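You operate a simulated robot arm through the tools that you are given. There is no shell and no other tool.

The job below is to be done with a simulated robot arm. You get a single attempt, and the scene is never put back.

TASK
Zero the width gauge on the grey bar.
Fine: Lay the bar in the gauge, close the slide on it, press the yellow ZERO, draw the slide back and put the bar back where it lay. Set down upright: grey bar.

It is judged by the outcome, as a careful person would: the job done as asked, and still so three seconds after it is handed in. It fails if anything else is knocked over, pushed out of place, dropped, spilled or broken.

THE ROBOT
A 7-joint arm with a fingered hand, fixed in place. Base frame: the origin is on the floor under the middle of its stand, x ahead of it, y to its left, z up; the work surface is at about z = 76. Lengths are in cm, angles in rad, forces in N, time in s.
With the tool pointing down near the work surface it reaches from about 34 to 84 cm from the base axis. Its first joint turns from -2.496 to 2.496 rad. Payload 3 kg.
The TCP is the grasp point between the finger pads, 2.6 cm short of the fingertips. In the tool frame z runs along the fingers and y along their closing line. The gripper opens to 14.8 cm; its body begins 7.3 cm behind the TCP. The gripper is a hand of 3 fingers: y runs from the thumb to the fingers, the wrist lies at [0, 0, -22.9] in the tool frame.
Orientation is that of the tool frame in the base frame, as a unit quaternion [x, y, z, w]. With the fingers straight down and closing along the base's y, the tool's x points along the base's -x, its y along +y and its z along -z.

THE INTERFACE
- The arm moves only by the tool apply_moves. Its argument "plan" is a list of rows, each a list of 6 numbers: the turn, a rotation vector about the tool's x, y, z in units of 90 degrees (1.0 is 90 degrees), then the shift along the tool's x, y, z in units of 100 mm (1.0 is 100 mm). In form: [[wx, wy, wz, dx, dy, dz], ...]. A call has 1 to 20 rows; each row is the pose to reach, as a shift and turn from the pose commanded when the call began, along the tool's axes at that moment. A call with a number of a shift or a turn outside -1 to 1 is refused whole. Rows are played at 5 a second. More than 5 cm and 0.15 rad between two rows, and nothing of the call is played. Where a pose cannot be reached the arm comes as near as it can. A force on the tool above 40 N (or 10 N above the force at the start of the call, whichever is more), or a blocked arm, ends the call early, and 0.2 s more pass. In this call time passes only in rows, and 0.2 s behind the last. The reply holds the time, the measured pose of the TCP, the force on the tool along the base axes, the opening and the grip force, in the units named above and with some noise, with the torque about the TCP (base axes, N m) and any sound that the robot's microphone picked up.
- Cameras (640 x 400 px; columns grow to the right, rows downward): "scene" is fixed at [5.15, -64.9, 148.61]; the picture's right is [0.39, -0.92, 0.00], its down [-0.48, -0.20, -0.86] and it looks along [0.79, 0.33, -0.52] (base axes); focal length 323 px, centre (320, 200). "wrist" rides on the gripper at [6.7, -3.9, -9] in the tool frame; the picture's right is [0.50, 0.87, 0.00], its down [-0.65, 0.38, -0.65] and it looks along [-0.57, 0.33, 0.76] (tool axes); focal length 222 px, centre (320, 200). There is no depth. A picture from a camera that has moved, and an enlarged one, comes with that camera's place and axes in the base frame and with its lens.
- get_image(camera): a new picture of that camera. It takes no simulated time.
- move_column(by): slides the trunk up (or, below 0, down) by that many cm; the arm rides with it, the base frame stays. It gives what a move gives, with no picture.
- move_fingers(finger1, finger2, thumb_bend): sets how far each is bent, from 0 (flat) to 1 (curled in); at 0.3 the hand is open as for a grip, at 0.7 the pads meet at the TCP. One left out holds its place. A second passes; each finger stops where it meets its share of the squeeze, and holds until it gets a number again. It is the only way to open and close the hand. It gives what a move gives, with no picture; readings hold the bend of each and the force on the fingers (four entries, about 0 where the hand has none), thumb and palm.
- zoom(camera, box): a new picture of the part [left, top, right, bottom] of that camera's present view, enlarged. It takes no simulated time.
- close_job(): hands the job in; it is judged then, once.

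Nothing tells you positions but the pictures and the camera data. Unless the task says otherwise, let go and move clear before handing in.

The tools are called after ">>>" by a JSON object that holds its "method" and its "body". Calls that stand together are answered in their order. apply_moves: Moves the arm, as the interface text tells. Its arguments: {"type":"object","properties":{"plan":{"type":"array"}},"required":["plan"]} The other tools are called the same way: move_column (by) moves the trunk up or down; move_fingers (finger1, finger2, thumb_bend) moves the fingers one by one; get_image (camera) takes a picture; zoom (camera, box) takes an enlarged picture of a part of a camera's view; close_job () hands the job in.

At the start:

```text
clock: 0.0
position: [74.32, 13.13, 102.53]
tcp_rot: [0.001, 1.0, 0.0, -0.001]
wrist_force: [-0.5, 0.0, 0.1]
ft_torque: [-0.02, 0.0, 0.0]
width: 14.77
finger_force: 0.0
shape: jaw
bend: [0.3, 0.3, 0.3]
finger forces: [0.0, 0.1, 0.1, 0.0, 0.0, 0.0]
trunk travel left (down, up): [-71.2, 17.8]
```

scene: 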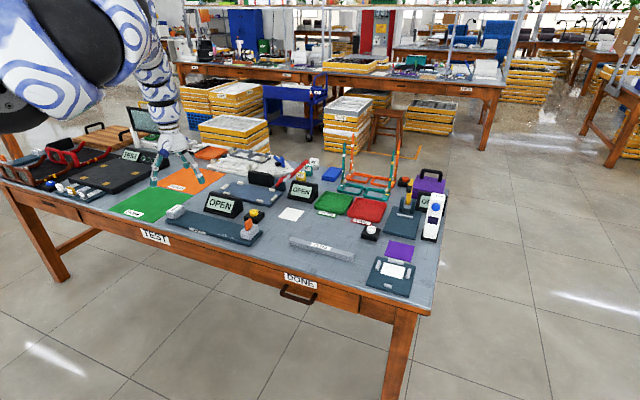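
wrist: 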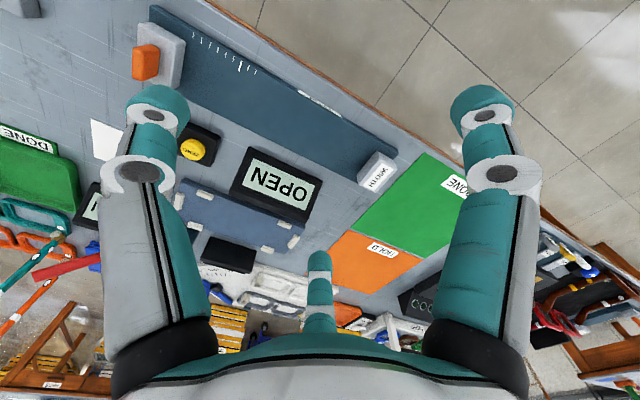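

I see a table with a blue width gauge (fixed anvil, slide with an orange knob), a yellow button, and a grey bar lying near the front edge. I'll look closer before moving.

>>> {"method": "zoom", "body": {"camera": "scene", "box": [150, 170, 290, 260]}}

>>> {"method": "zoom", "body": {"camera": "scene", "box": [270, 170, 450, 300]}}

>>> {"method": "zoom", "body": {"camera": "wrist", "box": [80, 0, 420, 220]}}

```text
4.44 times, centred on (220, 215) of scene
camera zoom: at [5.15, -64.9, 148.61], right [0.39, -0.92, 0.0], down [-0.48, -0.2, -0.86], along [0.79, 0.33, -0.52], focal length 1435 px, centre (764, 133)
```

zoom: 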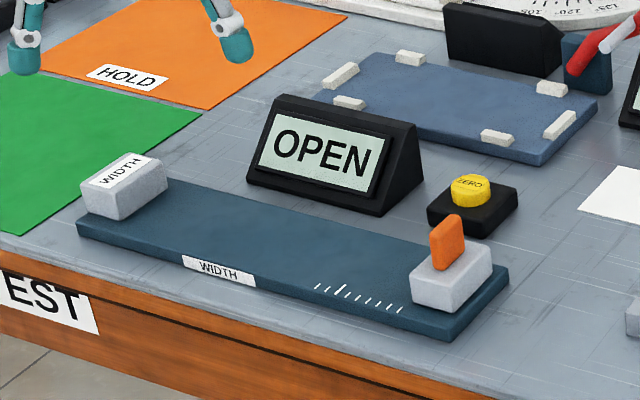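

```text
3.08 times, centred on (360, 235) of scene
camera zoom: at [5.15, -64.9, 148.61], right [0.39, -0.92, 0.0], down [-0.48, -0.2, -0.86], along [0.79, 0.33, -0.52], focal length 993 px, centre (197, 92)
```

zoom: 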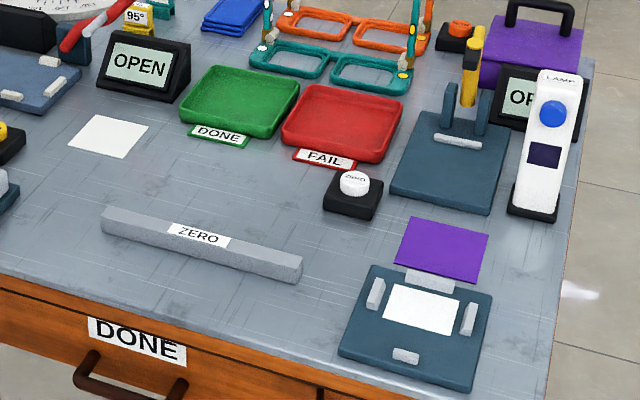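

```text
1.82 times, centred on (250, 110) of wrist
camera zoom: at [67.52, 9.3, 111.61], right [-0.5, 0.87, 0.0], down [0.66, 0.38, 0.65], along [0.57, 0.33, -0.76], focal length 404 px, centre (447, 364)
```

zoom: 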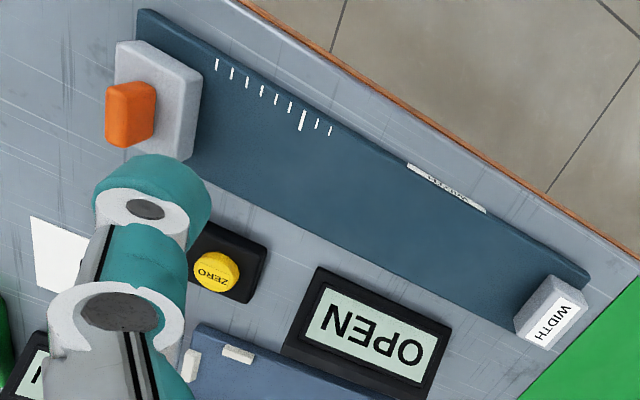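

The gauge lies along base y at x≈82. Its slide and orange knob are at y≈-5 and the WIDTH anvil is at y≈25. The grey bar lies along y at x≈84, from y≈-20 to -43, so I'll turn the hand a quarter turn and move toward the bar for a better view.

>>> {"method": "apply_moves", "body": {"plan": [[0, 0, 0.083, 0, -0.083, 0], [0, 0, 0.167, 0, -0.167, 0], [0, 0, 0.25, 0, -0.25, 0], [0, 0, 0.333, 0, -0.333, 0], [0, 0, 0.417, 0, -0.417, 0], [0, 0, 0.5, 0, -0.5, 0], [0, 0, 0.583, 0, -0.583, 0], [0, 0, 0.667, 0, -0.667, 0], [0, 0, 0.75, 0, -0.75, 0], [0, 0, 0.833, 0, -0.833, 0], [0, 0, 0.917, 0, -0.917, 0], [0, 0, 1, 0, -1, 0]]}}

```text
clock: 2.6
position: [77.47, 4.24, 101.13]
tcp_rot: [0.709, 0.706, -0.002, -0.001]
wrist_force: [-0.2, 0.2, 0.8]
ft_torque: [0.01, -0.01, -0.03]
width: 14.77
finger_force: 0.1
shape: jaw
bend: [0.3, 0.3, 0.3]
finger forces: [0.1, 0.1, 0.0, 0.0, 0.1, 0.0]
out of reach, approached as far as the arm can: row 1, 2, 3, 4, 5, 6, 7, 8, 9, 10, 11, 12
trunk travel left (down, up): [-71.2, 17.8]
```

The arm reports it is near a limit here. I'll check how it is posed before going on.

>>> {"method": "get_image", "body": {"camera": "scene"}}

>>> {"method": "get_image", "body": {"camera": "wrist"}}

```text
taken
```

scene: 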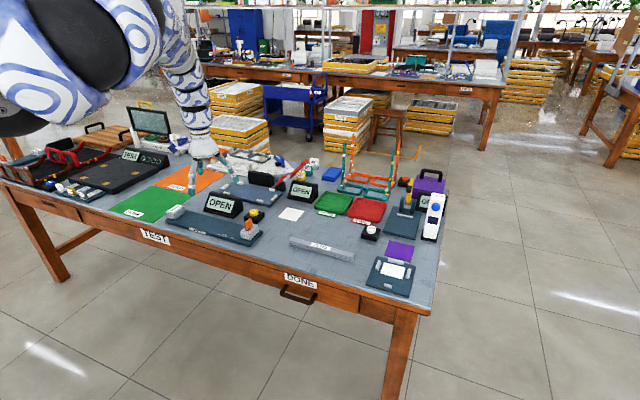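

```text
taken
camera wrist: at [73.52, 11.17, 110.2], right [0.87, 0.5, 0.0], down [0.38, -0.66, 0.65], along [0.32, -0.57, -0.76], focal length 222 px, centre (320, 200)
```

wrist: 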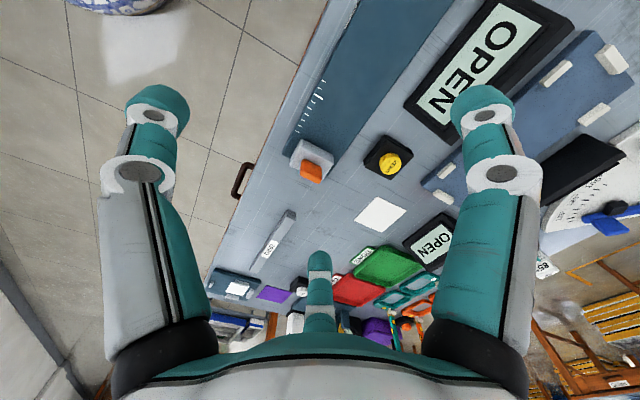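

>>> {"method": "move_column", "body": {"by": -10}}

```text
clock: 3.9
position: [77.47, 4.31, 91.22]
tcp_rot: [0.708, 0.706, -0.002, -0.001]
wrist_force: [0.5, -0.1, -0.4]
ft_torque: [0.0, -0.01, -0.02]
width: 14.79
finger_force: 0.1
shape: jaw
bend: [0.3, 0.3, 0.3]
finger forces: [0.0, 0.0, 0.0, 0.1, 0.0, 0.0]
trunk travel left (down, up): [-61.2, 27.8]
```

>>> {"method": "apply_moves", "body": {"plan": [[0, 0, 0, 0, 0, -0.4], [0, 0, 0, 0, 0, -0.8], [0, 0, 0, 0, 0, -1.0]]}}

```text
clock: 4.7
position: [79.8, 5.17, 101.09]
tcp_rot: [0.707, 0.707, -0.004, -0.001]
wrist_force: [-0.1, -0.3, 0.3]
ft_torque: [0.01, 0.0, -0.03]
width: 14.78
finger_force: 0.2
shape: jaw
bend: [0.3, 0.3, 0.3]
finger forces: [0.0, 0.0, 0.0, 0.1, 0.0, 0.0]
out of reach, approached as far as the arm can: row 1, 2, 3
trunk travel left (down, up): [-61.2, 27.8]
```

>>> {"method": "apply_moves", "body": {"plan": [[0, 0, 0, -0.25, 0.0, 0.1], [0, 0, 0, -0.5, 0.0, 0.2], [0, 0, 0, -0.75, 0.0, 0.3], [0, 0, 0, -1.0, 0.0, 0.4]]}}

```text
clock: 5.7
position: [81.53, -4.58, 96.09]
tcp_rot: [0.708, 0.707, -0.003, -0.003]
wrist_force: [-0.4, 0.1, -0.1]
ft_torque: [0.02, 0.0, -0.06]
width: 14.77
finger_force: 0.1
shape: jaw
bend: [0.3, 0.3, 0.3]
finger forces: [0.1, 0.0, 0.0, 0.0, 0.1, 0.1]
out of reach, approached as far as the arm can: row 1, 2, 3, 4
trunk travel left (down, up): [-61.2, 27.8]
```

>>> {"method": "apply_moves", "body": {"plan": [[0, 0, 0, 0, 0, 0], [0, 0, 0, 0, 0, 0]]}}

>>> {"method": "get_image", "body": {"camera": "scene"}}

```text
clock: 6.3
position: [81.65, -4.53, 96.24]
tcp_rot: [0.708, 0.706, -0.003, -0.002]
wrist_force: [-0.9, 0.9, 0.7]
ft_torque: [0.03, 0.01, 0.0]
width: 14.79
finger_force: 0.0
shape: jaw
bend: [0.3, 0.3, 0.3]
finger forces: [0.1, 0.0, 0.0, 0.0, 0.0, 0.0]
trunk travel left (down, up): [-61.2, 27.8]
```

```text
taken
```

scene: 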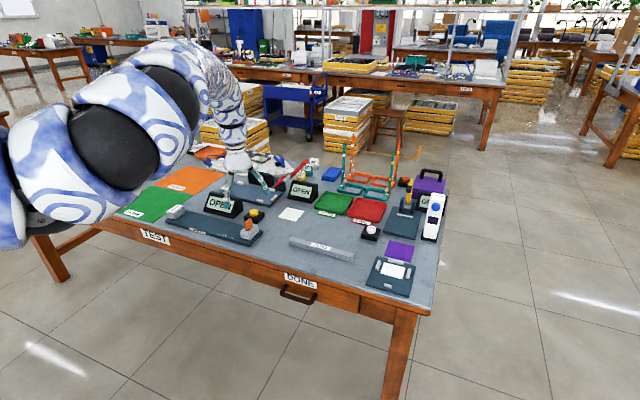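

>>> {"method": "apply_moves", "body": {"plan": [[0, 0, 0, -0.25, 0.0, 0.1], [0, 0, 0, -0.5, 0.0, 0.2], [0, 0, 0, -0.75, 0.0, 0.3], [0, 0, 0, -1.0, 0.0, 0.4]]}}

>>> {"method": "get_image", "body": {"camera": "scene"}}

>>> {"method": "get_image", "body": {"camera": "wrist"}}

```text
clock: 7.3
position: [81.74, -14.74, 92.27]
tcp_rot: [0.708, 0.706, -0.003, -0.001]
wrist_force: [-0.1, 0.7, 1.0]
ft_torque: [0.0, 0.0, 0.01]
width: 14.77
finger_force: 0.0
shape: jaw
bend: [0.3, 0.3, 0.3]
finger forces: [0.0, 0.1, 0.0, 0.0, 0.0, 0.1]
trunk travel left (down, up): [-61.2, 27.8]
```

```text
taken
```

scene: 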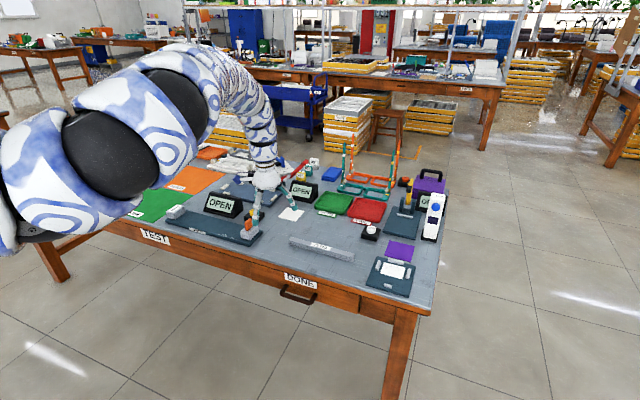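

```text
taken
camera wrist: at [77.79, -7.81, 101.28], right [0.87, 0.5, -0.01], down [0.38, -0.65, 0.65], along [0.32, -0.57, -0.76], focal length 222 px, centre (320, 200)
```

wrist: 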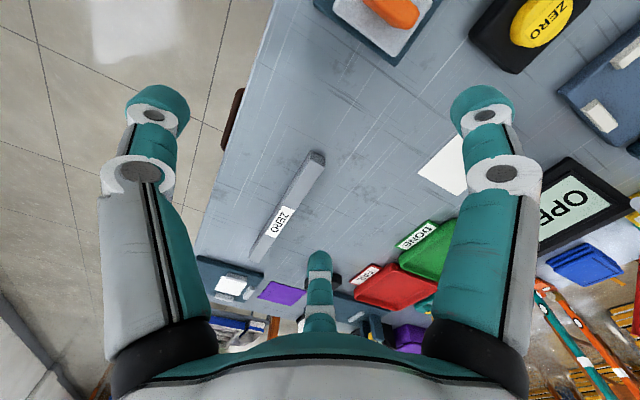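

>>> {"method": "zoom", "body": {"camera": "wrist", "box": [200, 130, 400, 280]}}

>>> {"method": "zoom", "body": {"camera": "scene", "box": [270, 220, 370, 280]}}

```text
2.67 times, centred on (300, 205) of wrist
camera zoom: at [77.79, -7.81, 101.28], right [0.87, 0.5, -0.01], down [0.38, -0.65, 0.65], along [0.32, -0.57, -0.76], focal length 592 px, centre (373, 187)
```

zoom: 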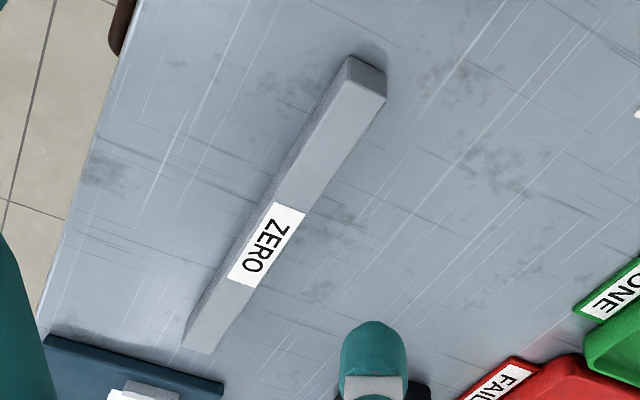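

```text
6.40 times, centred on (320, 250) of scene
camera zoom: at [5.15, -64.9, 148.61], right [0.39, -0.92, 0.0], down [-0.48, -0.2, -0.86], along [0.79, 0.33, -0.52], focal length 2066 px, centre (320, -120)
```

zoom: 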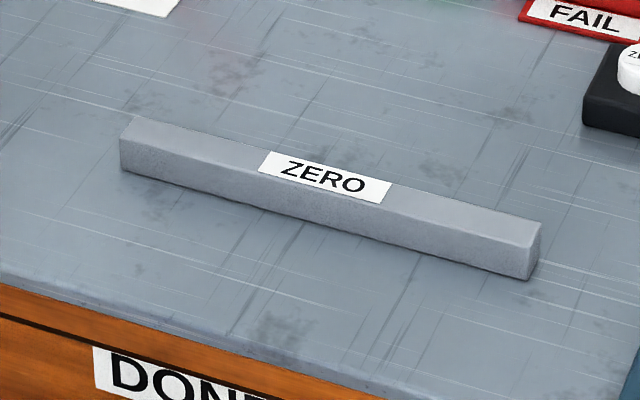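

The bar measures about 23.3 × 2.3 × 2.2 cm, centred near (84.4, -31.9). That is close to the edge of the arm's reach, so I'll check how far it gets at working height.

>>> {"method": "apply_moves", "body": {"plan": [[0, 0, 0, -0.25, 0.05, 0.1], [0, 0, 0, -0.5, 0.1, 0.2], [0, 0, 0, -0.75, 0.2, 0.3], [0, 0, 0, -1.0, 0.27, 0.4]]}}

```text
clock: 8.3
position: [84.24, -24.58, 88.31]
tcp_rot: [0.707, 0.707, -0.003, -0.001]
wrist_force: [0.0, -0.5, -0.2]
ft_torque: [0.02, 0.0, -0.01]
width: 14.81
finger_force: 0.0
shape: jaw
bend: [0.3, 0.3, 0.3]
finger forces: [0.0, 0.0, 0.0, 0.1, 0.1, 0.1]
trunk travel left (down, up): [-61.2, 27.8]
```

>>> {"method": "apply_moves", "body": {"plan": [[0, 0, 0, -0.2, 0.0, 0.05], [0, 0, 0, -0.4, 0.0, 0.1], [0, 0, 0, -0.6, 0.0, 0.15], [0, 0, 0, -0.73, 0.02, 0.2]]}}

>>> {"method": "get_image", "body": {"camera": "wrist"}}

>>> {"method": "get_image", "body": {"camera": "scene"}}

```text
clock: 9.3
position: [84.24, -31.69, 86.28]
tcp_rot: [0.707, 0.707, -0.003, -0.001]
wrist_force: [1.2, 0.3, -0.6]
ft_torque: [-0.01, 0.01, 0.05]
width: 14.78
finger_force: 0.2
shape: jaw
bend: [0.3, 0.3, 0.3]
finger forces: [0.1, 0.1, 0.0, 0.1, 0.0, 0.0]
trunk travel left (down, up): [-61.2, 27.8]
```

```text
taken
camera wrist: at [80.28, -24.83, 95.38], right [0.87, 0.5, 0.0], down [0.38, -0.65, 0.65], along [0.32, -0.57, -0.76], focal length 222 px, centre (320, 200)
```

wrist: 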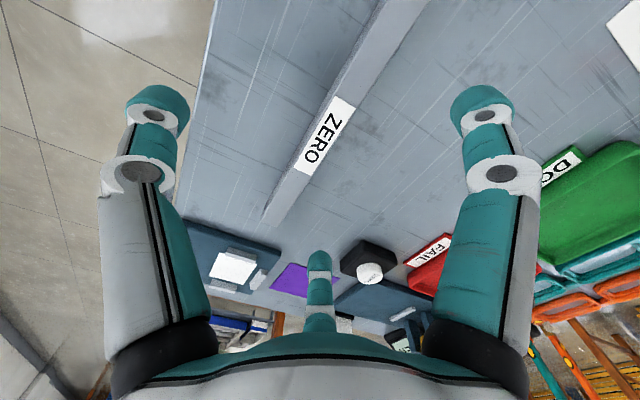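

```text
taken
```

scene: 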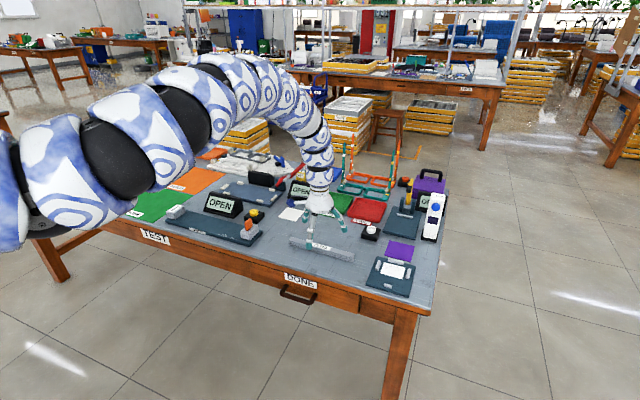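

The hand is over the middle of the bar. I'll part-close the fingers here in free air to learn how the tips travel before going down.

>>> {"method": "move_fingers", "body": {"finger1": 0.58, "finger2": 0.58, "thumb_bend": 0.58}}

>>> {"method": "get_image", "body": {"camera": "wrist"}}

>>> {"method": "zoom", "body": {"camera": "scene", "box": [270, 180, 370, 270]}}

```text
clock: 10.3
position: [84.22, -31.59, 86.29]
tcp_rot: [0.708, 0.706, -0.001, 0.0]
wrist_force: [-0.4, -0.1, 0.5]
ft_torque: [0.03, 0.01, -0.03]
width: 3.95
finger_force: 0.0
shape: fingers
bend: [0.57, 0.57, 0.57]
finger forces: [0.0, 0.0, 0.0, 0.1, 0.0, 0.0]
trunk travel left (down, up): [-61.2, 27.8]
```

```text
taken
camera wrist: at [80.29, -24.85, 95.42], right [0.87, 0.5, 0.0], down [0.38, -0.65, 0.65], along [0.32, -0.57, -0.76], focal length 222 px, centre (320, 200)
```

wrist: 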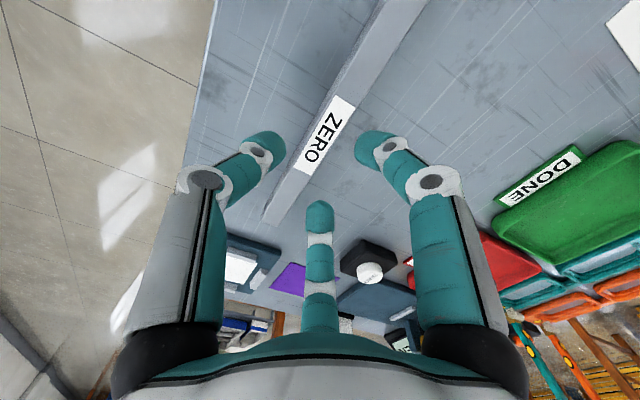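

```text
4.44 times, centred on (320, 225) of scene
camera zoom: at [5.15, -64.9, 148.61], right [0.39, -0.92, 0.0], down [-0.48, -0.2, -0.86], along [0.79, 0.33, -0.52], focal length 1435 px, centre (320, 89)
```

zoom: 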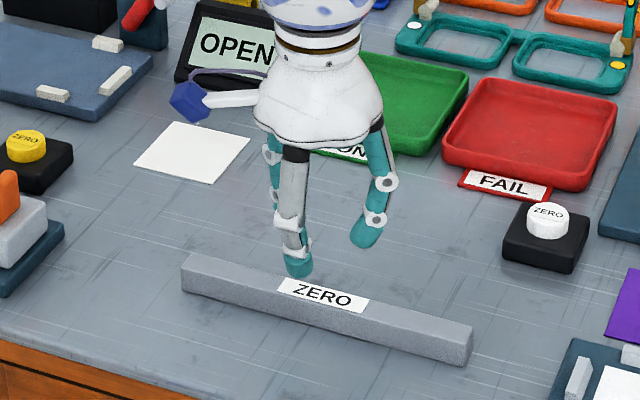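

>>> {"method": "move_fingers", "body": {"finger1": 0.5, "finger2": 0.5, "thumb_bend": 0.5}}

>>> {"method": "apply_moves", "body": {"plan": [[0, 0, 0, 0, 0.01, 0.15], [0, 0, 0, 0, 0.01, 0.3], [0, 0, 0, 0, 0.02, 0.4], [0, 0, 0, 0, 0.02, 0.5]]}}

>>> {"method": "get_image", "body": {"camera": "wrist"}}

>>> {"method": "zoom", "body": {"camera": "scene", "box": [270, 200, 370, 270]}}

```text
clock: 11.3
position: [84.21, -31.65, 86.34]
tcp_rot: [0.707, 0.707, -0.002, -0.001]
wrist_force: [-1.1, -0.3, 0.2]
ft_torque: [-0.03, 0.01, 0.01]
width: 6.16
finger_force: 0.0
shape: fingers
bend: [0.5, 0.5, 0.5]
finger forces: [0.0, 0.0, 0.0, 0.0, 0.0, 0.1]
trunk travel left (down, up): [-61.2, 27.8]
```

```text
clock: 12.3
position: [84.58, -31.9, 81.36]
tcp_rot: [0.708, 0.706, -0.002, 0.0]
wrist_force: [-0.3, -0.8, -0.8]
ft_torque: [-0.01, 0.0, -0.02]
width: 6.15
finger_force: 0.2
shape: fingers
bend: [0.5, 0.5, 0.5]
finger forces: [0.0, 0.0, 0.0, 0.0, 0.0, 0.1]
trunk travel left (down, up): [-61.2, 27.8]
```

```text
taken
camera wrist: at [80.6, -25.03, 90.37], right [0.87, 0.5, 0.0], down [0.38, -0.65, 0.65], along [0.32, -0.57, -0.76], focal length 222 px, centre (320, 200)
```

wrist: 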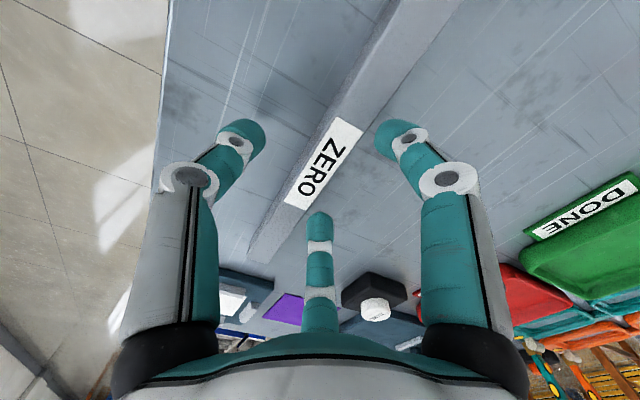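

```text
5.71 times, centred on (320, 235) of scene
camera zoom: at [5.15, -64.9, 148.61], right [0.39, -0.92, 0.0], down [-0.48, -0.2, -0.86], along [0.79, 0.33, -0.52], focal length 1845 px, centre (320, 0)
```

zoom: 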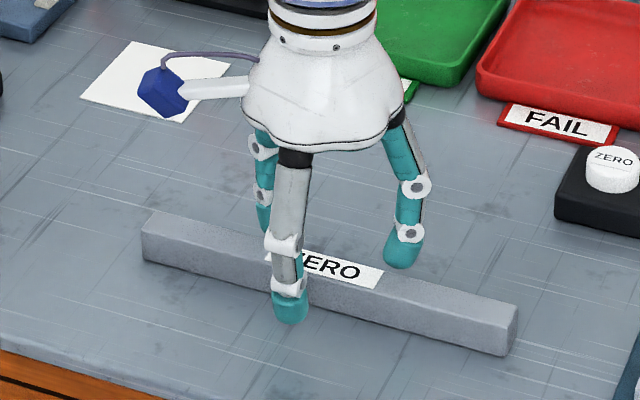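

>>> {"method": "apply_moves", "body": {"plan": [[0, 0, 0, 0, 0, 0.03], [0, 0, 0, 0, 0, 0.06], [0, 0, 0, 0, 0, 0.08]]}}

>>> {"method": "zoom", "body": {"camera": "scene", "box": [290, 210, 350, 265]}}

```text
clock: 13.1
position: [84.43, -31.77, 80.53]
tcp_rot: [0.708, 0.707, -0.001, 0.0]
wrist_force: [-0.7, 0.6, 0.1]
ft_torque: [-0.03, 0.04, 0.04]
width: 6.15
finger_force: 0.0
shape: fingers
bend: [0.5, 0.5, 0.5]
finger forces: [0.0, 0.1, 0.0, 0.0, 0.0, 0.1]
trunk travel left (down, up): [-61.2, 27.8]
```

```text
7.27 times, centred on (320, 238) of scene
camera zoom: at [5.15, -64.9, 148.61], right [0.39, -0.92, 0.0], down [-0.48, -0.2, -0.86], along [0.79, 0.33, -0.52], focal length 2348 px, centre (320, -73)
```

zoom: 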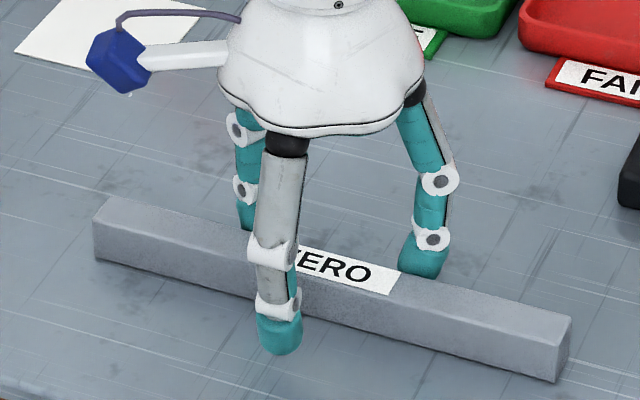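

>>> {"method": "apply_moves", "body": {"plan": [[0, 0, 0, 0, 0, 0.01], [0, 0, 0, 0, 0, 0.02], [0, 0, 0, 0, 0, 0.03], [0, 0, 0, 0, 0, 0.04]]}}

```text
clock: 14.1
position: [84.37, -32.0, 80.33]
tcp_rot: [0.708, 0.706, -0.002, -0.001]
wrist_force: [0.1, -0.1, -0.7]
ft_torque: [0.01, 0.01, -0.01]
width: 6.19
finger_force: 0.1
shape: fingers
bend: [0.5, 0.5, 0.5]
finger forces: [0.0, 0.1, 0.0, 0.1, 0.0, 0.1]
trunk travel left (down, up): [-61.2, 27.8]
```

>>> {"method": "move_fingers", "body": {"finger1": 0.6, "finger2": 0.6, "thumb_bend": 0.6}}

>>> {"method": "zoom", "body": {"camera": "scene", "box": [290, 210, 350, 265]}}

>>> {"method": "zoom", "body": {"camera": "wrist", "box": [200, 60, 440, 260]}}

```text
clock: 15.1
position: [84.33, -31.86, 80.22]
tcp_rot: [0.707, 0.707, -0.001, -0.001]
wrist_force: [1.6, 0.6, 0.2]
ft_torque: [-0.03, -0.06, 0.0]
width: 3.15
finger_force: 0.2
shape: fingers
bend: [0.59, 0.59, 0.6]
finger forces: [0.5, 0.5, 0.0, 0.0, 0.0, 0.0]
trunk travel left (down, up): [-61.2, 27.8]
```

```text
7.27 times, centred on (320, 238) of scene
camera zoom: at [5.15, -64.9, 148.61], right [0.39, -0.92, 0.0], down [-0.48, -0.2, -0.86], along [0.79, 0.33, -0.52], focal length 2348 px, centre (320, -73)
```

zoom: 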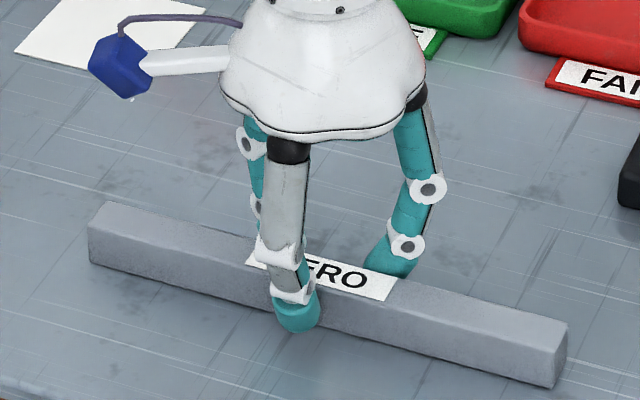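

```text
2.00 times, centred on (320, 160) of wrist
camera zoom: at [80.55, -25.02, 89.29], right [0.87, 0.5, 0.0], down [0.38, -0.65, 0.65], along [0.32, -0.57, -0.76], focal length 444 px, centre (320, 280)
```

zoom: 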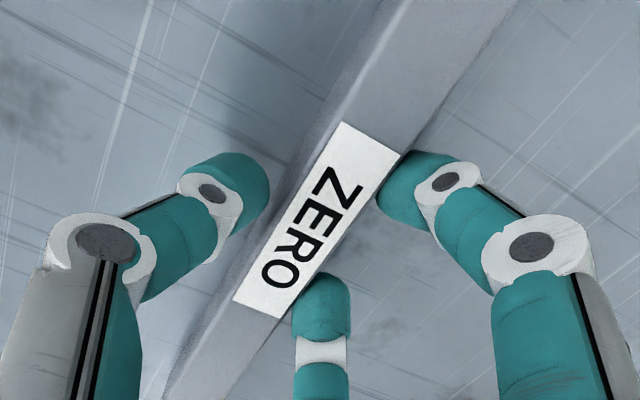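

>>> {"method": "move_fingers", "body": {"thumb_bend": 0.7}}

>>> {"method": "zoom", "body": {"camera": "scene", "box": [290, 210, 350, 265]}}

>>> {"method": "zoom", "body": {"camera": "wrist", "box": [200, 60, 440, 260]}}

```text
clock: 16.1
position: [84.51, -31.84, 80.26]
tcp_rot: [0.708, 0.707, -0.002, -0.001]
wrist_force: [-1.1, -1.0, 0.7]
ft_torque: [0.01, 0.03, 0.02]
width: 2.55
finger_force: 6.1
shape: fingers
bend: [0.58, 0.58, 0.66]
finger forces: [2.6, 3.0, 0.1, 0.0, 6.5, 0.0]
trunk travel left (down, up): [-61.2, 27.8]
```

```text
7.27 times, centred on (320, 238) of scene
camera zoom: at [5.15, -64.9, 148.61], right [0.39, -0.92, 0.0], down [-0.48, -0.2, -0.86], along [0.79, 0.33, -0.52], focal length 2348 px, centre (320, -73)
```

zoom: 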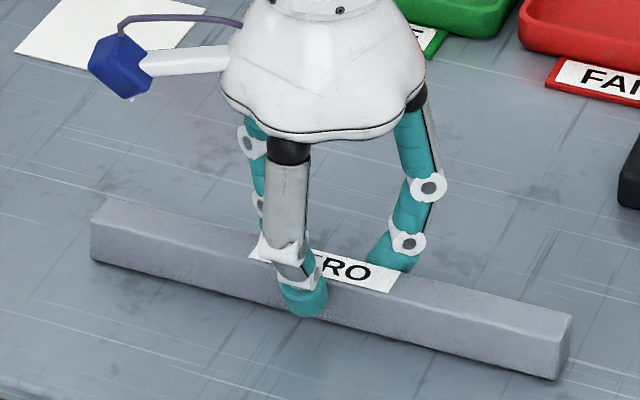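

```text
2.00 times, centred on (320, 160) of wrist
camera zoom: at [80.53, -25.02, 89.29], right [0.87, 0.5, 0.0], down [0.38, -0.65, 0.65], along [0.32, -0.57, -0.76], focal length 444 px, centre (320, 280)
```

zoom: 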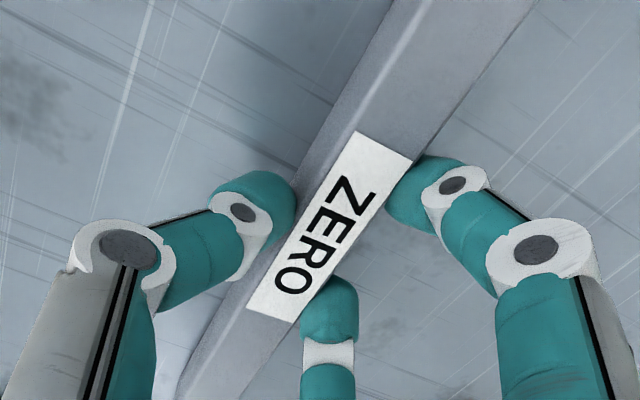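

>>> {"method": "move_fingers", "body": {"finger1": 0.75, "finger2": 0.75, "thumb_bend": 0.75}}

>>> {"method": "zoom", "body": {"camera": "scene", "box": [290, 210, 350, 265]}}

>>> {"method": "zoom", "body": {"camera": "wrist", "box": [200, 60, 440, 260]}}

```text
clock: 17.1
position: [84.5, -31.81, 80.24]
tcp_rot: [0.708, 0.706, -0.001, 0.0]
wrist_force: [1.0, 0.2, 0.1]
ft_torque: [-0.02, -0.06, -0.01]
width: 2.0
finger_force: 16.5
shape: fingers
bend: [0.62, 0.62, 0.66]
finger forces: [8.3, 8.4, 0.0, 0.0, 16.8, 0.1]
trunk travel left (down, up): [-61.2, 27.8]
```

```text
7.27 times, centred on (320, 238) of scene
camera zoom: at [5.15, -64.9, 148.61], right [0.39, -0.92, 0.0], down [-0.48, -0.2, -0.86], along [0.79, 0.33, -0.52], focal length 2348 px, centre (320, -73)
```

zoom: 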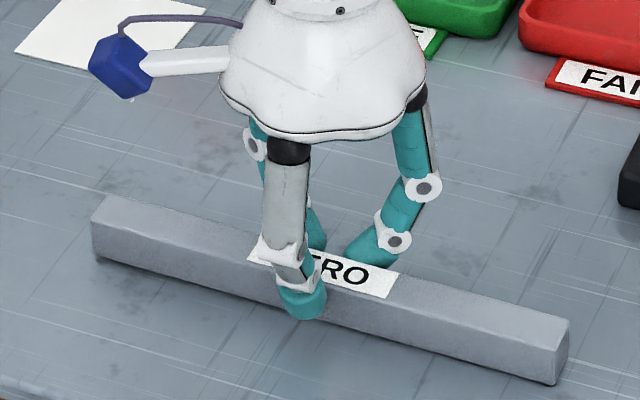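

```text
2.00 times, centred on (320, 160) of wrist
camera zoom: at [80.55, -25.02, 89.26], right [0.87, 0.5, 0.0], down [0.38, -0.65, 0.65], along [0.32, -0.57, -0.76], focal length 444 px, centre (320, 280)
```

zoom: 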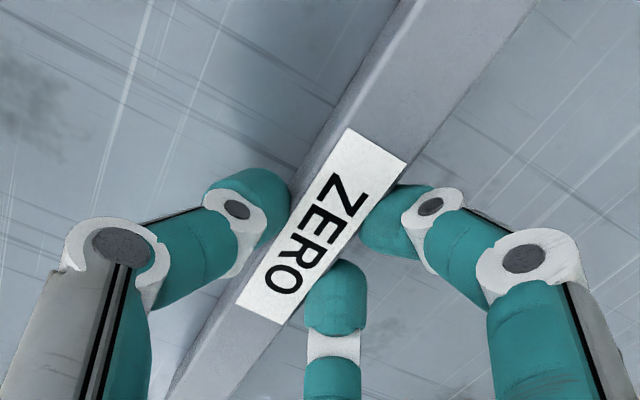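

The bar is gripped with about 16.5 N and is still where it lay, with the hand at (84.50, -31.83, 80.24). I'll lift it a little and check the hold.

>>> {"method": "apply_moves", "body": {"plan": [[0, 0, 0, 0, 0, -0.05], [0, 0, 0, 0, 0, -0.1], [0, 0, 0, 0, 0, -0.15], [0, 0, 0, 0, 0, -0.2]]}}

>>> {"method": "zoom", "body": {"camera": "scene", "box": [270, 200, 370, 270]}}

>>> {"method": "zoom", "body": {"camera": "wrist", "box": [200, 60, 440, 260]}}

```text
clock: 18.1
position: [84.54, -31.89, 82.14]
tcp_rot: [0.708, 0.706, -0.002, 0.0]
wrist_force: [-0.9, -0.6, -2.7]
ft_torque: [0.0, 0.04, -0.01]
width: 1.99
finger_force: 16.5
shape: fingers
bend: [0.62, 0.62, 0.66]
finger forces: [8.3, 8.2, 0.0, 0.0, 16.9, 0.1]
trunk travel left (down, up): [-61.2, 27.8]
```

```text
5.71 times, centred on (320, 235) of scene
camera zoom: at [5.15, -64.9, 148.61], right [0.39, -0.92, 0.0], down [-0.48, -0.2, -0.86], along [0.79, 0.33, -0.52], focal length 1845 px, centre (320, 0)
```

zoom: 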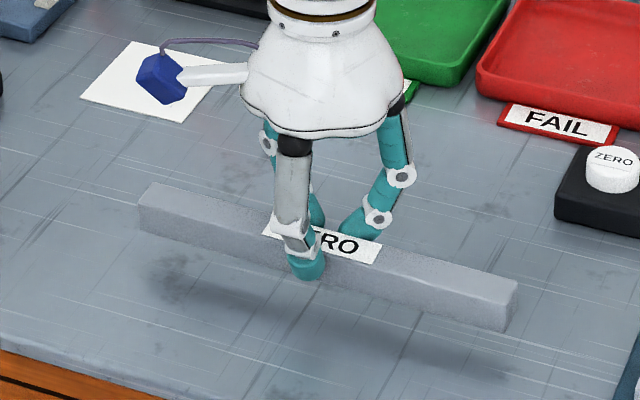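

```text
2.00 times, centred on (320, 160) of wrist
camera zoom: at [80.65, -24.97, 91.21], right [0.87, 0.5, 0.0], down [0.38, -0.66, 0.65], along [0.32, -0.57, -0.76], focal length 444 px, centre (320, 280)
```

zoom: 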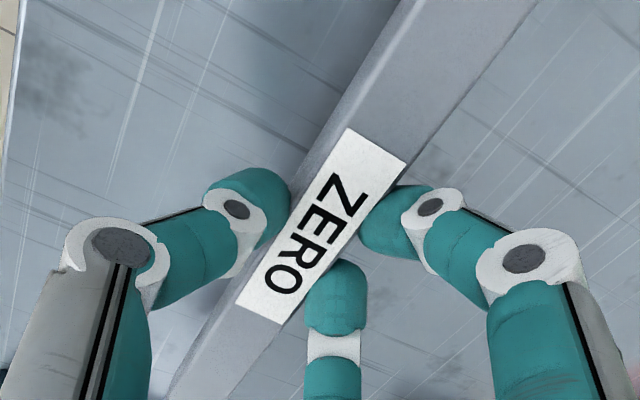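

The bar lifts level and weighs about 0.27 kg. The gauge gap runs from y≈-2.7 (slide face) to y≈26.8 (anvil face), so I'll raise the bar clear of the knob and carry it toward +y.

>>> {"method": "apply_moves", "body": {"plan": [[0, 0, 0, 0, 0, -0.15], [0, 0, 0, 0, 0, -0.3], [0, 0, 0, 0, 0, -0.45], [0, 0, 0, 0, 0, -0.6], [0, 0, 0, 0, 0, -0.75], [0, 0, 0, 0, 0, -0.85]]}}

```text
clock: 19.5
position: [84.73, -31.62, 90.74]
tcp_rot: [0.706, 0.708, -0.001, 0.0]
wrist_force: [1.3, 0.7, -3.2]
ft_torque: [-0.02, -0.03, 0.01]
width: 1.95
finger_force: 16.5
shape: fingers
bend: [0.62, 0.62, 0.66]
finger forces: [8.2, 8.1, 0.0, 0.1, 16.7, 0.1]
trunk travel left (down, up): [-61.2, 27.8]
```

>>> {"method": "apply_moves", "body": {"plan": [[0, 0, 0, 0.15, -0.02, 0], [0, 0, 0, 0.3, -0.04, 0], [0, 0, 0, 0.45, -0.06, 0], [0, 0, 0, 0.6, -0.08, 0], [0, 0, 0, 0.75, -0.1, 0], [0, 0, 0, 0.9, -0.12, 0], [0, 0, 0, 1.0, -0.14, 0]]}}

```text
clock: 21.1
position: [83.12, -21.77, 90.74]
tcp_rot: [0.707, 0.707, -0.002, -0.001]
wrist_force: [-0.4, -1.0, -3.1]
ft_torque: [-0.01, 0.0, -0.02]
width: 1.92
finger_force: 16.8
shape: fingers
bend: [0.63, 0.63, 0.66]
finger forces: [8.4, 8.2, 0.0, 0.1, 16.7, 0.0]
trunk travel left (down, up): [-61.2, 27.8]
```

>>> {"method": "apply_moves", "body": {"plan": [[0, 0, 0, 0.15, -0.02, 0], [0, 0, 0, 0.3, -0.04, 0], [0, 0, 0, 0.45, -0.06, 0], [0, 0, 0, 0.6, -0.08, 0], [0, 0, 0, 0.75, -0.1, 0], [0, 0, 0, 0.9, -0.12, 0], [0, 0, 0, 1.0, -0.14, 0]]}}

```text
clock: 22.7
position: [81.78, -11.75, 90.94]
tcp_rot: [0.707, 0.707, -0.002, -0.001]
wrist_force: [0.8, 0.5, -3.2]
ft_torque: [-0.04, 0.01, 0.0]
width: 1.93
finger_force: 16.7
shape: fingers
bend: [0.63, 0.63, 0.66]
finger forces: [8.3, 8.3, 0.0, 0.1, 16.8, 0.0]
trunk travel left (down, up): [-61.2, 27.8]
```

>>> {"method": "zoom", "body": {"camera": "scene", "box": [150, 150, 310, 260]}}

>>> {"method": "get_image", "body": {"camera": "scene"}}

```text
3.64 times, centred on (230, 205) of scene
camera zoom: at [5.15, -64.9, 148.61], right [0.39, -0.92, 0.0], down [-0.48, -0.2, -0.86], along [0.79, 0.33, -0.52], focal length 1174 px, centre (647, 182)
```

zoom: 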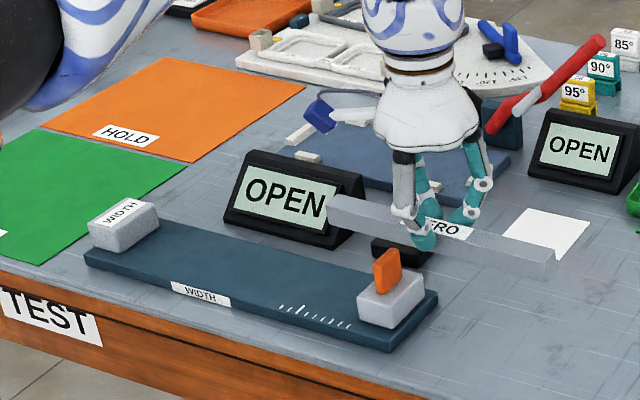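

```text
taken
```

scene: 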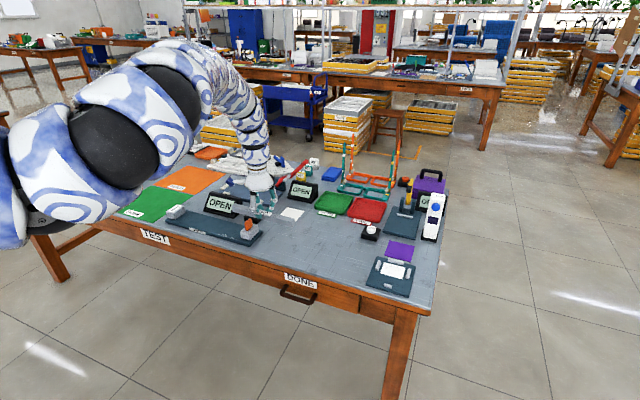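

>>> {"method": "apply_moves", "body": {"plan": [[0, 0, 0, 0.15, 0, 0], [0, 0, 0, 0.3, 0, 0], [0, 0, 0, 0.45, 0, 0], [0, 0, 0, 0.6, 0, 0], [0, 0, 0, 0.75, 0, 0], [0, 0, 0, 0.9, 0, 0], [0, 0, 0, 1.0, 0, 0]]}}

```text
clock: 24.3
position: [81.77, -1.88, 90.67]
tcp_rot: [0.708, 0.706, -0.002, -0.001]
wrist_force: [0.7, 0.5, -2.9]
ft_torque: [0.02, 0.01, 0.0]
width: 1.92
finger_force: 16.5
shape: fingers
bend: [0.63, 0.63, 0.66]
finger forces: [8.3, 8.2, 0.0, 0.1, 16.8, 0.0]
trunk travel left (down, up): [-61.2, 27.8]
```

>>> {"method": "apply_moves", "body": {"plan": [[0, 0, 0, 0.15, 0, 0], [0, 0, 0, 0.3, 0, 0], [0, 0, 0, 0.45, 0, 0], [0, 0, 0, 0.6, 0, 0], [0, 0, 0, 0.75, 0, 0], [0, 0, 0, 0.9, 0, 0], [0, 0, 0, 1.0, 0, 0]]}}

>>> {"method": "get_image", "body": {"camera": "wrist"}}

>>> {"method": "zoom", "body": {"camera": "scene", "box": [150, 150, 310, 260]}}

```text
clock: 25.9
position: [81.65, 8.2, 90.46]
tcp_rot: [0.708, 0.706, -0.003, 0.0]
wrist_force: [0.5, 0.3, -2.8]
ft_torque: [0.03, -0.01, -0.01]
width: 1.89
finger_force: 16.9
shape: fingers
bend: [0.63, 0.63, 0.66]
finger forces: [8.3, 8.3, 0.1, 0.1, 16.8, 0.0]
trunk travel left (down, up): [-61.2, 27.8]
```

```text
taken
camera wrist: at [77.77, 15.18, 99.56], right [0.87, 0.5, -0.01], down [0.38, -0.65, 0.65], along [0.32, -0.57, -0.76], focal length 222 px, centre (320, 200)
```

wrist: 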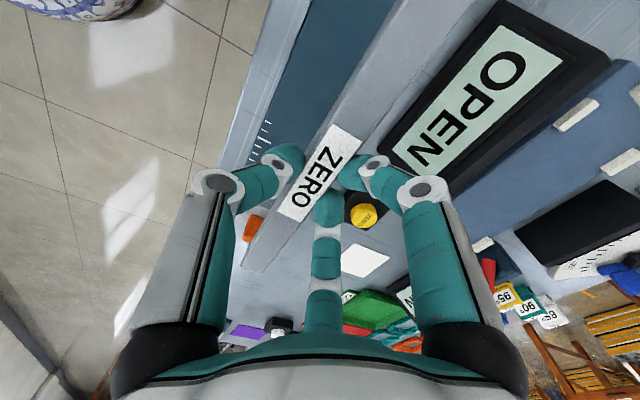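

```text
3.64 times, centred on (230, 205) of scene
camera zoom: at [5.15, -64.9, 148.61], right [0.39, -0.92, 0.0], down [-0.48, -0.2, -0.86], along [0.79, 0.33, -0.52], focal length 1174 px, centre (647, 182)
```

zoom: 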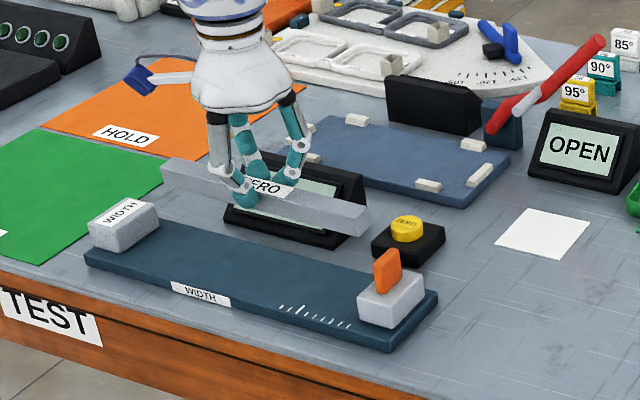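

>>> {"method": "zoom", "body": {"camera": "scene", "box": [160, 190, 210, 230]}}

>>> {"method": "zoom", "body": {"camera": "scene", "box": [215, 205, 275, 255]}}

```text
10.00 times, centred on (185, 210) of scene
camera zoom: at [5.15, -64.9, 148.61], right [0.39, -0.92, 0.0], down [-0.48, -0.2, -0.86], along [0.79, 0.33, -0.52], focal length 3229 px, centre (1670, 100)
```

zoom: 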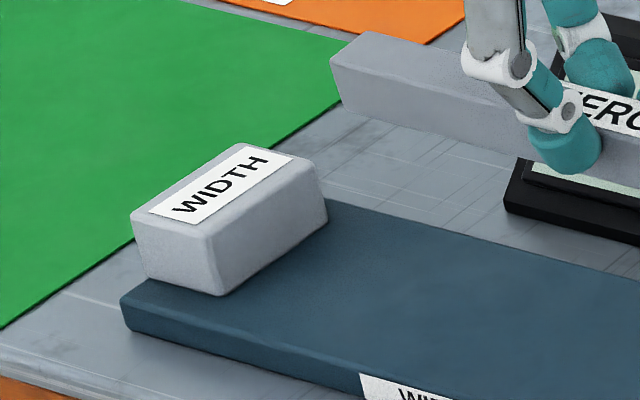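

```text
8.00 times, centred on (245, 230) of scene
camera zoom: at [5.15, -64.9, 148.61], right [0.39, -0.92, 0.0], down [-0.48, -0.2, -0.86], along [0.79, 0.33, -0.52], focal length 2583 px, centre (920, -40)
```

zoom: 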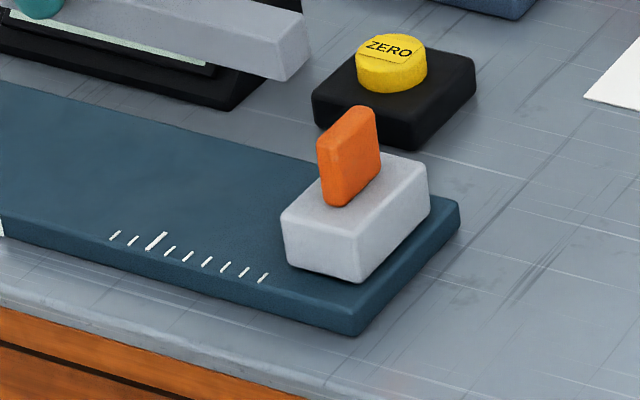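

I'm carrying the bar to just short of the anvil, with its +y end aimed at y≈25. I'll lower it to a hover and check clearances there.

>>> {"method": "apply_moves", "body": {"plan": [[0, 0, 0, 0.1, -0.01, 0], [0, 0, 0, 0.2, -0.02, 0], [0, 0, 0, 0.3, -0.03, 0], [0, 0, 0, 0.4, -0.04, 0], [0, 0, 0, 0.5, -0.055, 0], [0, 0, 0, 0.5, -0.055, 0.1], [0, 0, 0, 0.5, -0.055, 0.2], [0, 0, 0, 0.5, -0.055, 0.3], [0, 0, 0, 0.5, -0.055, 0.4], [0, 0, 0, 0.5, -0.055, 0.5], [0, 0, 0, 0.5, -0.055, 0.6], [0, 0, 0, 0.5, -0.055, 0.65]]}}

>>> {"method": "get_image", "body": {"camera": "wrist"}}

>>> {"method": "zoom", "body": {"camera": "scene", "box": [160, 190, 270, 255]}}

```text
clock: 28.5
position: [81.06, 13.17, 84.23]
tcp_rot: [0.708, 0.706, -0.002, -0.001]
wrist_force: [0.3, 0.7, -3.4]
ft_torque: [0.01, -0.02, 0.02]
width: 1.89
finger_force: 16.5
shape: fingers
bend: [0.63, 0.63, 0.66]
finger forces: [8.3, 8.2, 0.0, 0.0, 16.9, 0.0]
trunk travel left (down, up): [-61.2, 27.8]
```

```text
taken
camera wrist: at [77.19, 20.05, 93.2], right [0.87, 0.5, 0.0], down [0.38, -0.65, 0.65], along [0.32, -0.57, -0.76], focal length 222 px, centre (320, 200)
```

wrist: 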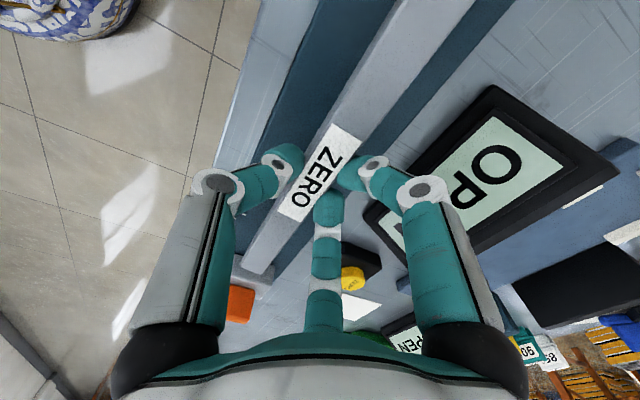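

```text
5.82 times, centred on (215, 222) of scene
camera zoom: at [5.15, -64.9, 148.61], right [0.39, -0.92, 0.0], down [-0.48, -0.2, -0.86], along [0.79, 0.33, -0.52], focal length 1878 px, centre (931, 69)
```

zoom: 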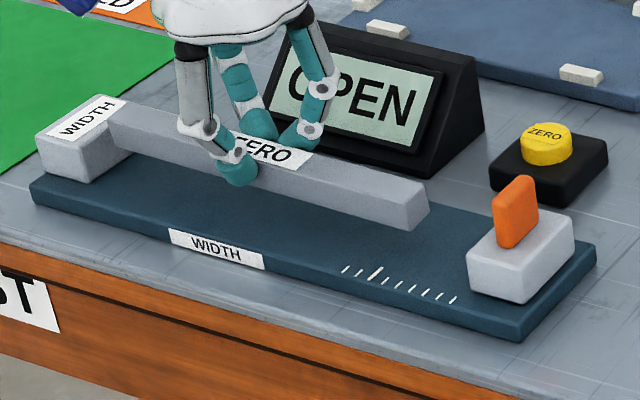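

>>> {"method": "zoom", "body": {"camera": "scene", "box": [160, 195, 200, 225]}}

>>> {"method": "zoom", "body": {"camera": "scene", "box": [210, 210, 270, 255]}}

>>> {"method": "zoom", "body": {"camera": "wrist", "box": [200, 0, 440, 150]}}

>>> {"method": "zoom", "body": {"camera": "wrist", "box": [210, 190, 390, 320]}}

```text
13.33 times, centred on (180, 210) of scene
camera zoom: at [5.15, -64.9, 148.61], right [0.39, -0.92, 0.0], down [-0.48, -0.2, -0.86], along [0.79, 0.33, -0.52], focal length 4305 px, centre (2187, 67)
```

zoom: 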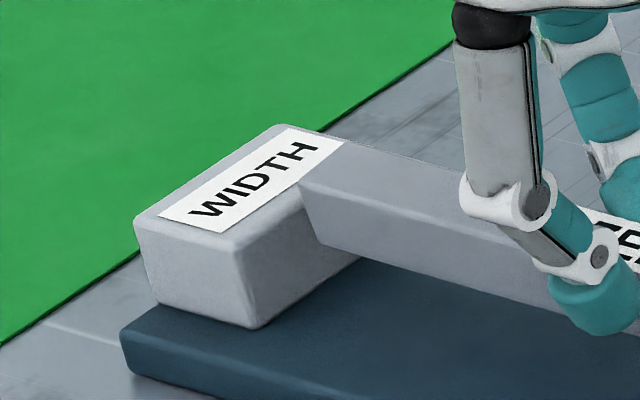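

```text
8.89 times, centred on (240, 232) of scene
camera zoom: at [5.15, -64.9, 148.61], right [0.39, -0.92, 0.0], down [-0.48, -0.2, -0.86], along [0.79, 0.33, -0.52], focal length 2870 px, centre (1031, -89)
```

zoom: 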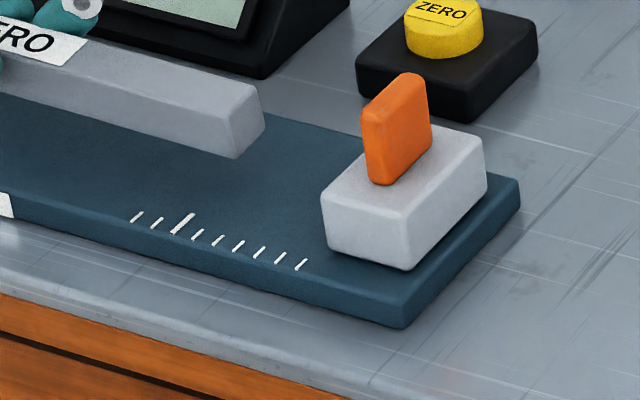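

```text
2.67 times, centred on (320, 75) of wrist
camera zoom: at [77.19, 20.05, 93.2], right [0.87, 0.5, 0.0], down [0.38, -0.65, 0.65], along [0.32, -0.57, -0.76], focal length 592 px, centre (320, 533)
```

zoom: 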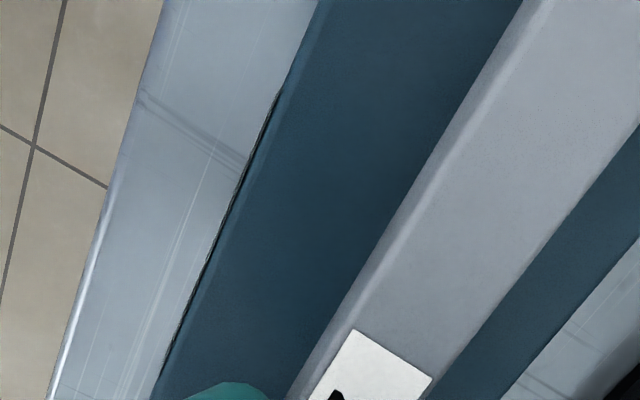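

```text
3.08 times, centred on (300, 255) of wrist
camera zoom: at [77.19, 20.05, 93.2], right [0.87, 0.5, 0.0], down [0.38, -0.65, 0.65], along [0.32, -0.57, -0.76], focal length 684 px, centre (382, 31)
```

zoom: 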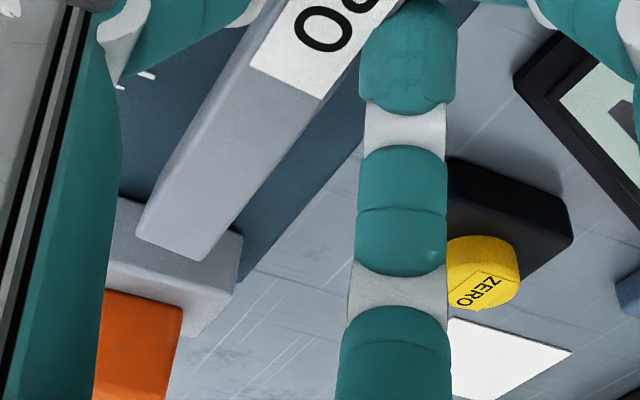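

The bar's end is about 1.5 cm short of the anvil. I'll shift it 0.9 cm more toward +y and lower it onto the plate slowly, watching the force.

>>> {"method": "apply_moves", "body": {"plan": [[0, 0, 0, 0.045, 0.01, 0], [0, 0, 0, 0.09, 0.01, 0], [0, 0, 0, 0.09, 0.01, 0.07], [0, 0, 0, 0.09, 0.01, 0.14], [0, 0, 0, 0.09, 0.01, 0.19], [0, 0, 0, 0.09, 0.01, 0.22]]}}

>>> {"method": "zoom", "body": {"camera": "scene", "box": [160, 195, 200, 225]}}

```text
clock: 29.9
position: [81.41, 13.98, 82.02]
tcp_rot: [0.707, 0.707, -0.001, -0.001]
wrist_force: [-0.4, -0.2, -3.0]
ft_torque: [0.0, -0.01, 0.0]
width: 1.89
finger_force: 16.5
shape: fingers
bend: [0.63, 0.63, 0.66]
finger forces: [8.4, 8.2, 0.0, 0.0, 16.9, 0.0]
trunk travel left (down, up): [-61.2, 27.8]
```

```text
13.33 times, centred on (180, 210) of scene
camera zoom: at [5.15, -64.9, 148.61], right [0.39, -0.92, 0.0], down [-0.48, -0.2, -0.86], along [0.79, 0.33, -0.52], focal length 4305 px, centre (2187, 67)
```

zoom: 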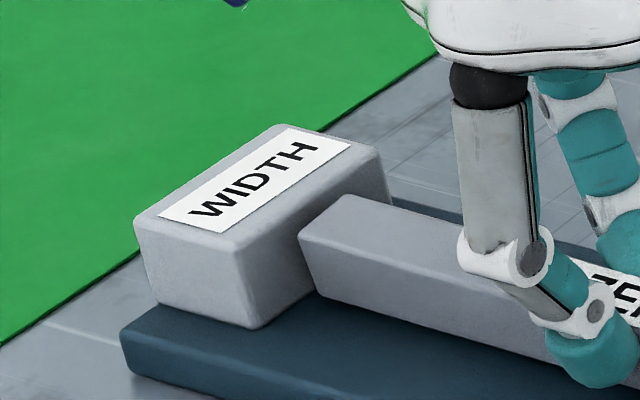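

>>> {"method": "apply_moves", "body": {"plan": [[0, 0, 0, 0, 0, 0.01], [0, 0, 0, 0, 0, 0.02], [0, 0, 0, 0, 0, 0.03]]}}

>>> {"method": "zoom", "body": {"camera": "scene", "box": [160, 195, 200, 225]}}

```text
clock: 30.7
position: [81.28, 14.09, 81.77]
tcp_rot: [0.708, 0.706, -0.001, -0.001]
wrist_force: [0.7, -1.6, 2.7]
ft_torque: [-0.06, 0.06, 0.03]
width: 1.89
finger_force: 17.9
shape: fingers
bend: [0.63, 0.63, 0.66]
finger forces: [8.7, 8.8, 0.0, 0.0, 17.0, 0.0]
trunk travel left (down, up): [-61.2, 27.8]
```

```text
13.33 times, centred on (180, 210) of scene
camera zoom: at [5.15, -64.9, 148.61], right [0.39, -0.92, 0.0], down [-0.48, -0.2, -0.86], along [0.79, 0.33, -0.52], focal length 4305 px, centre (2187, 67)
```

zoom: 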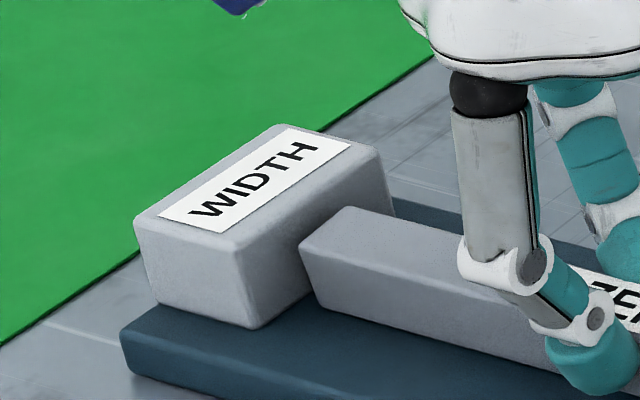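

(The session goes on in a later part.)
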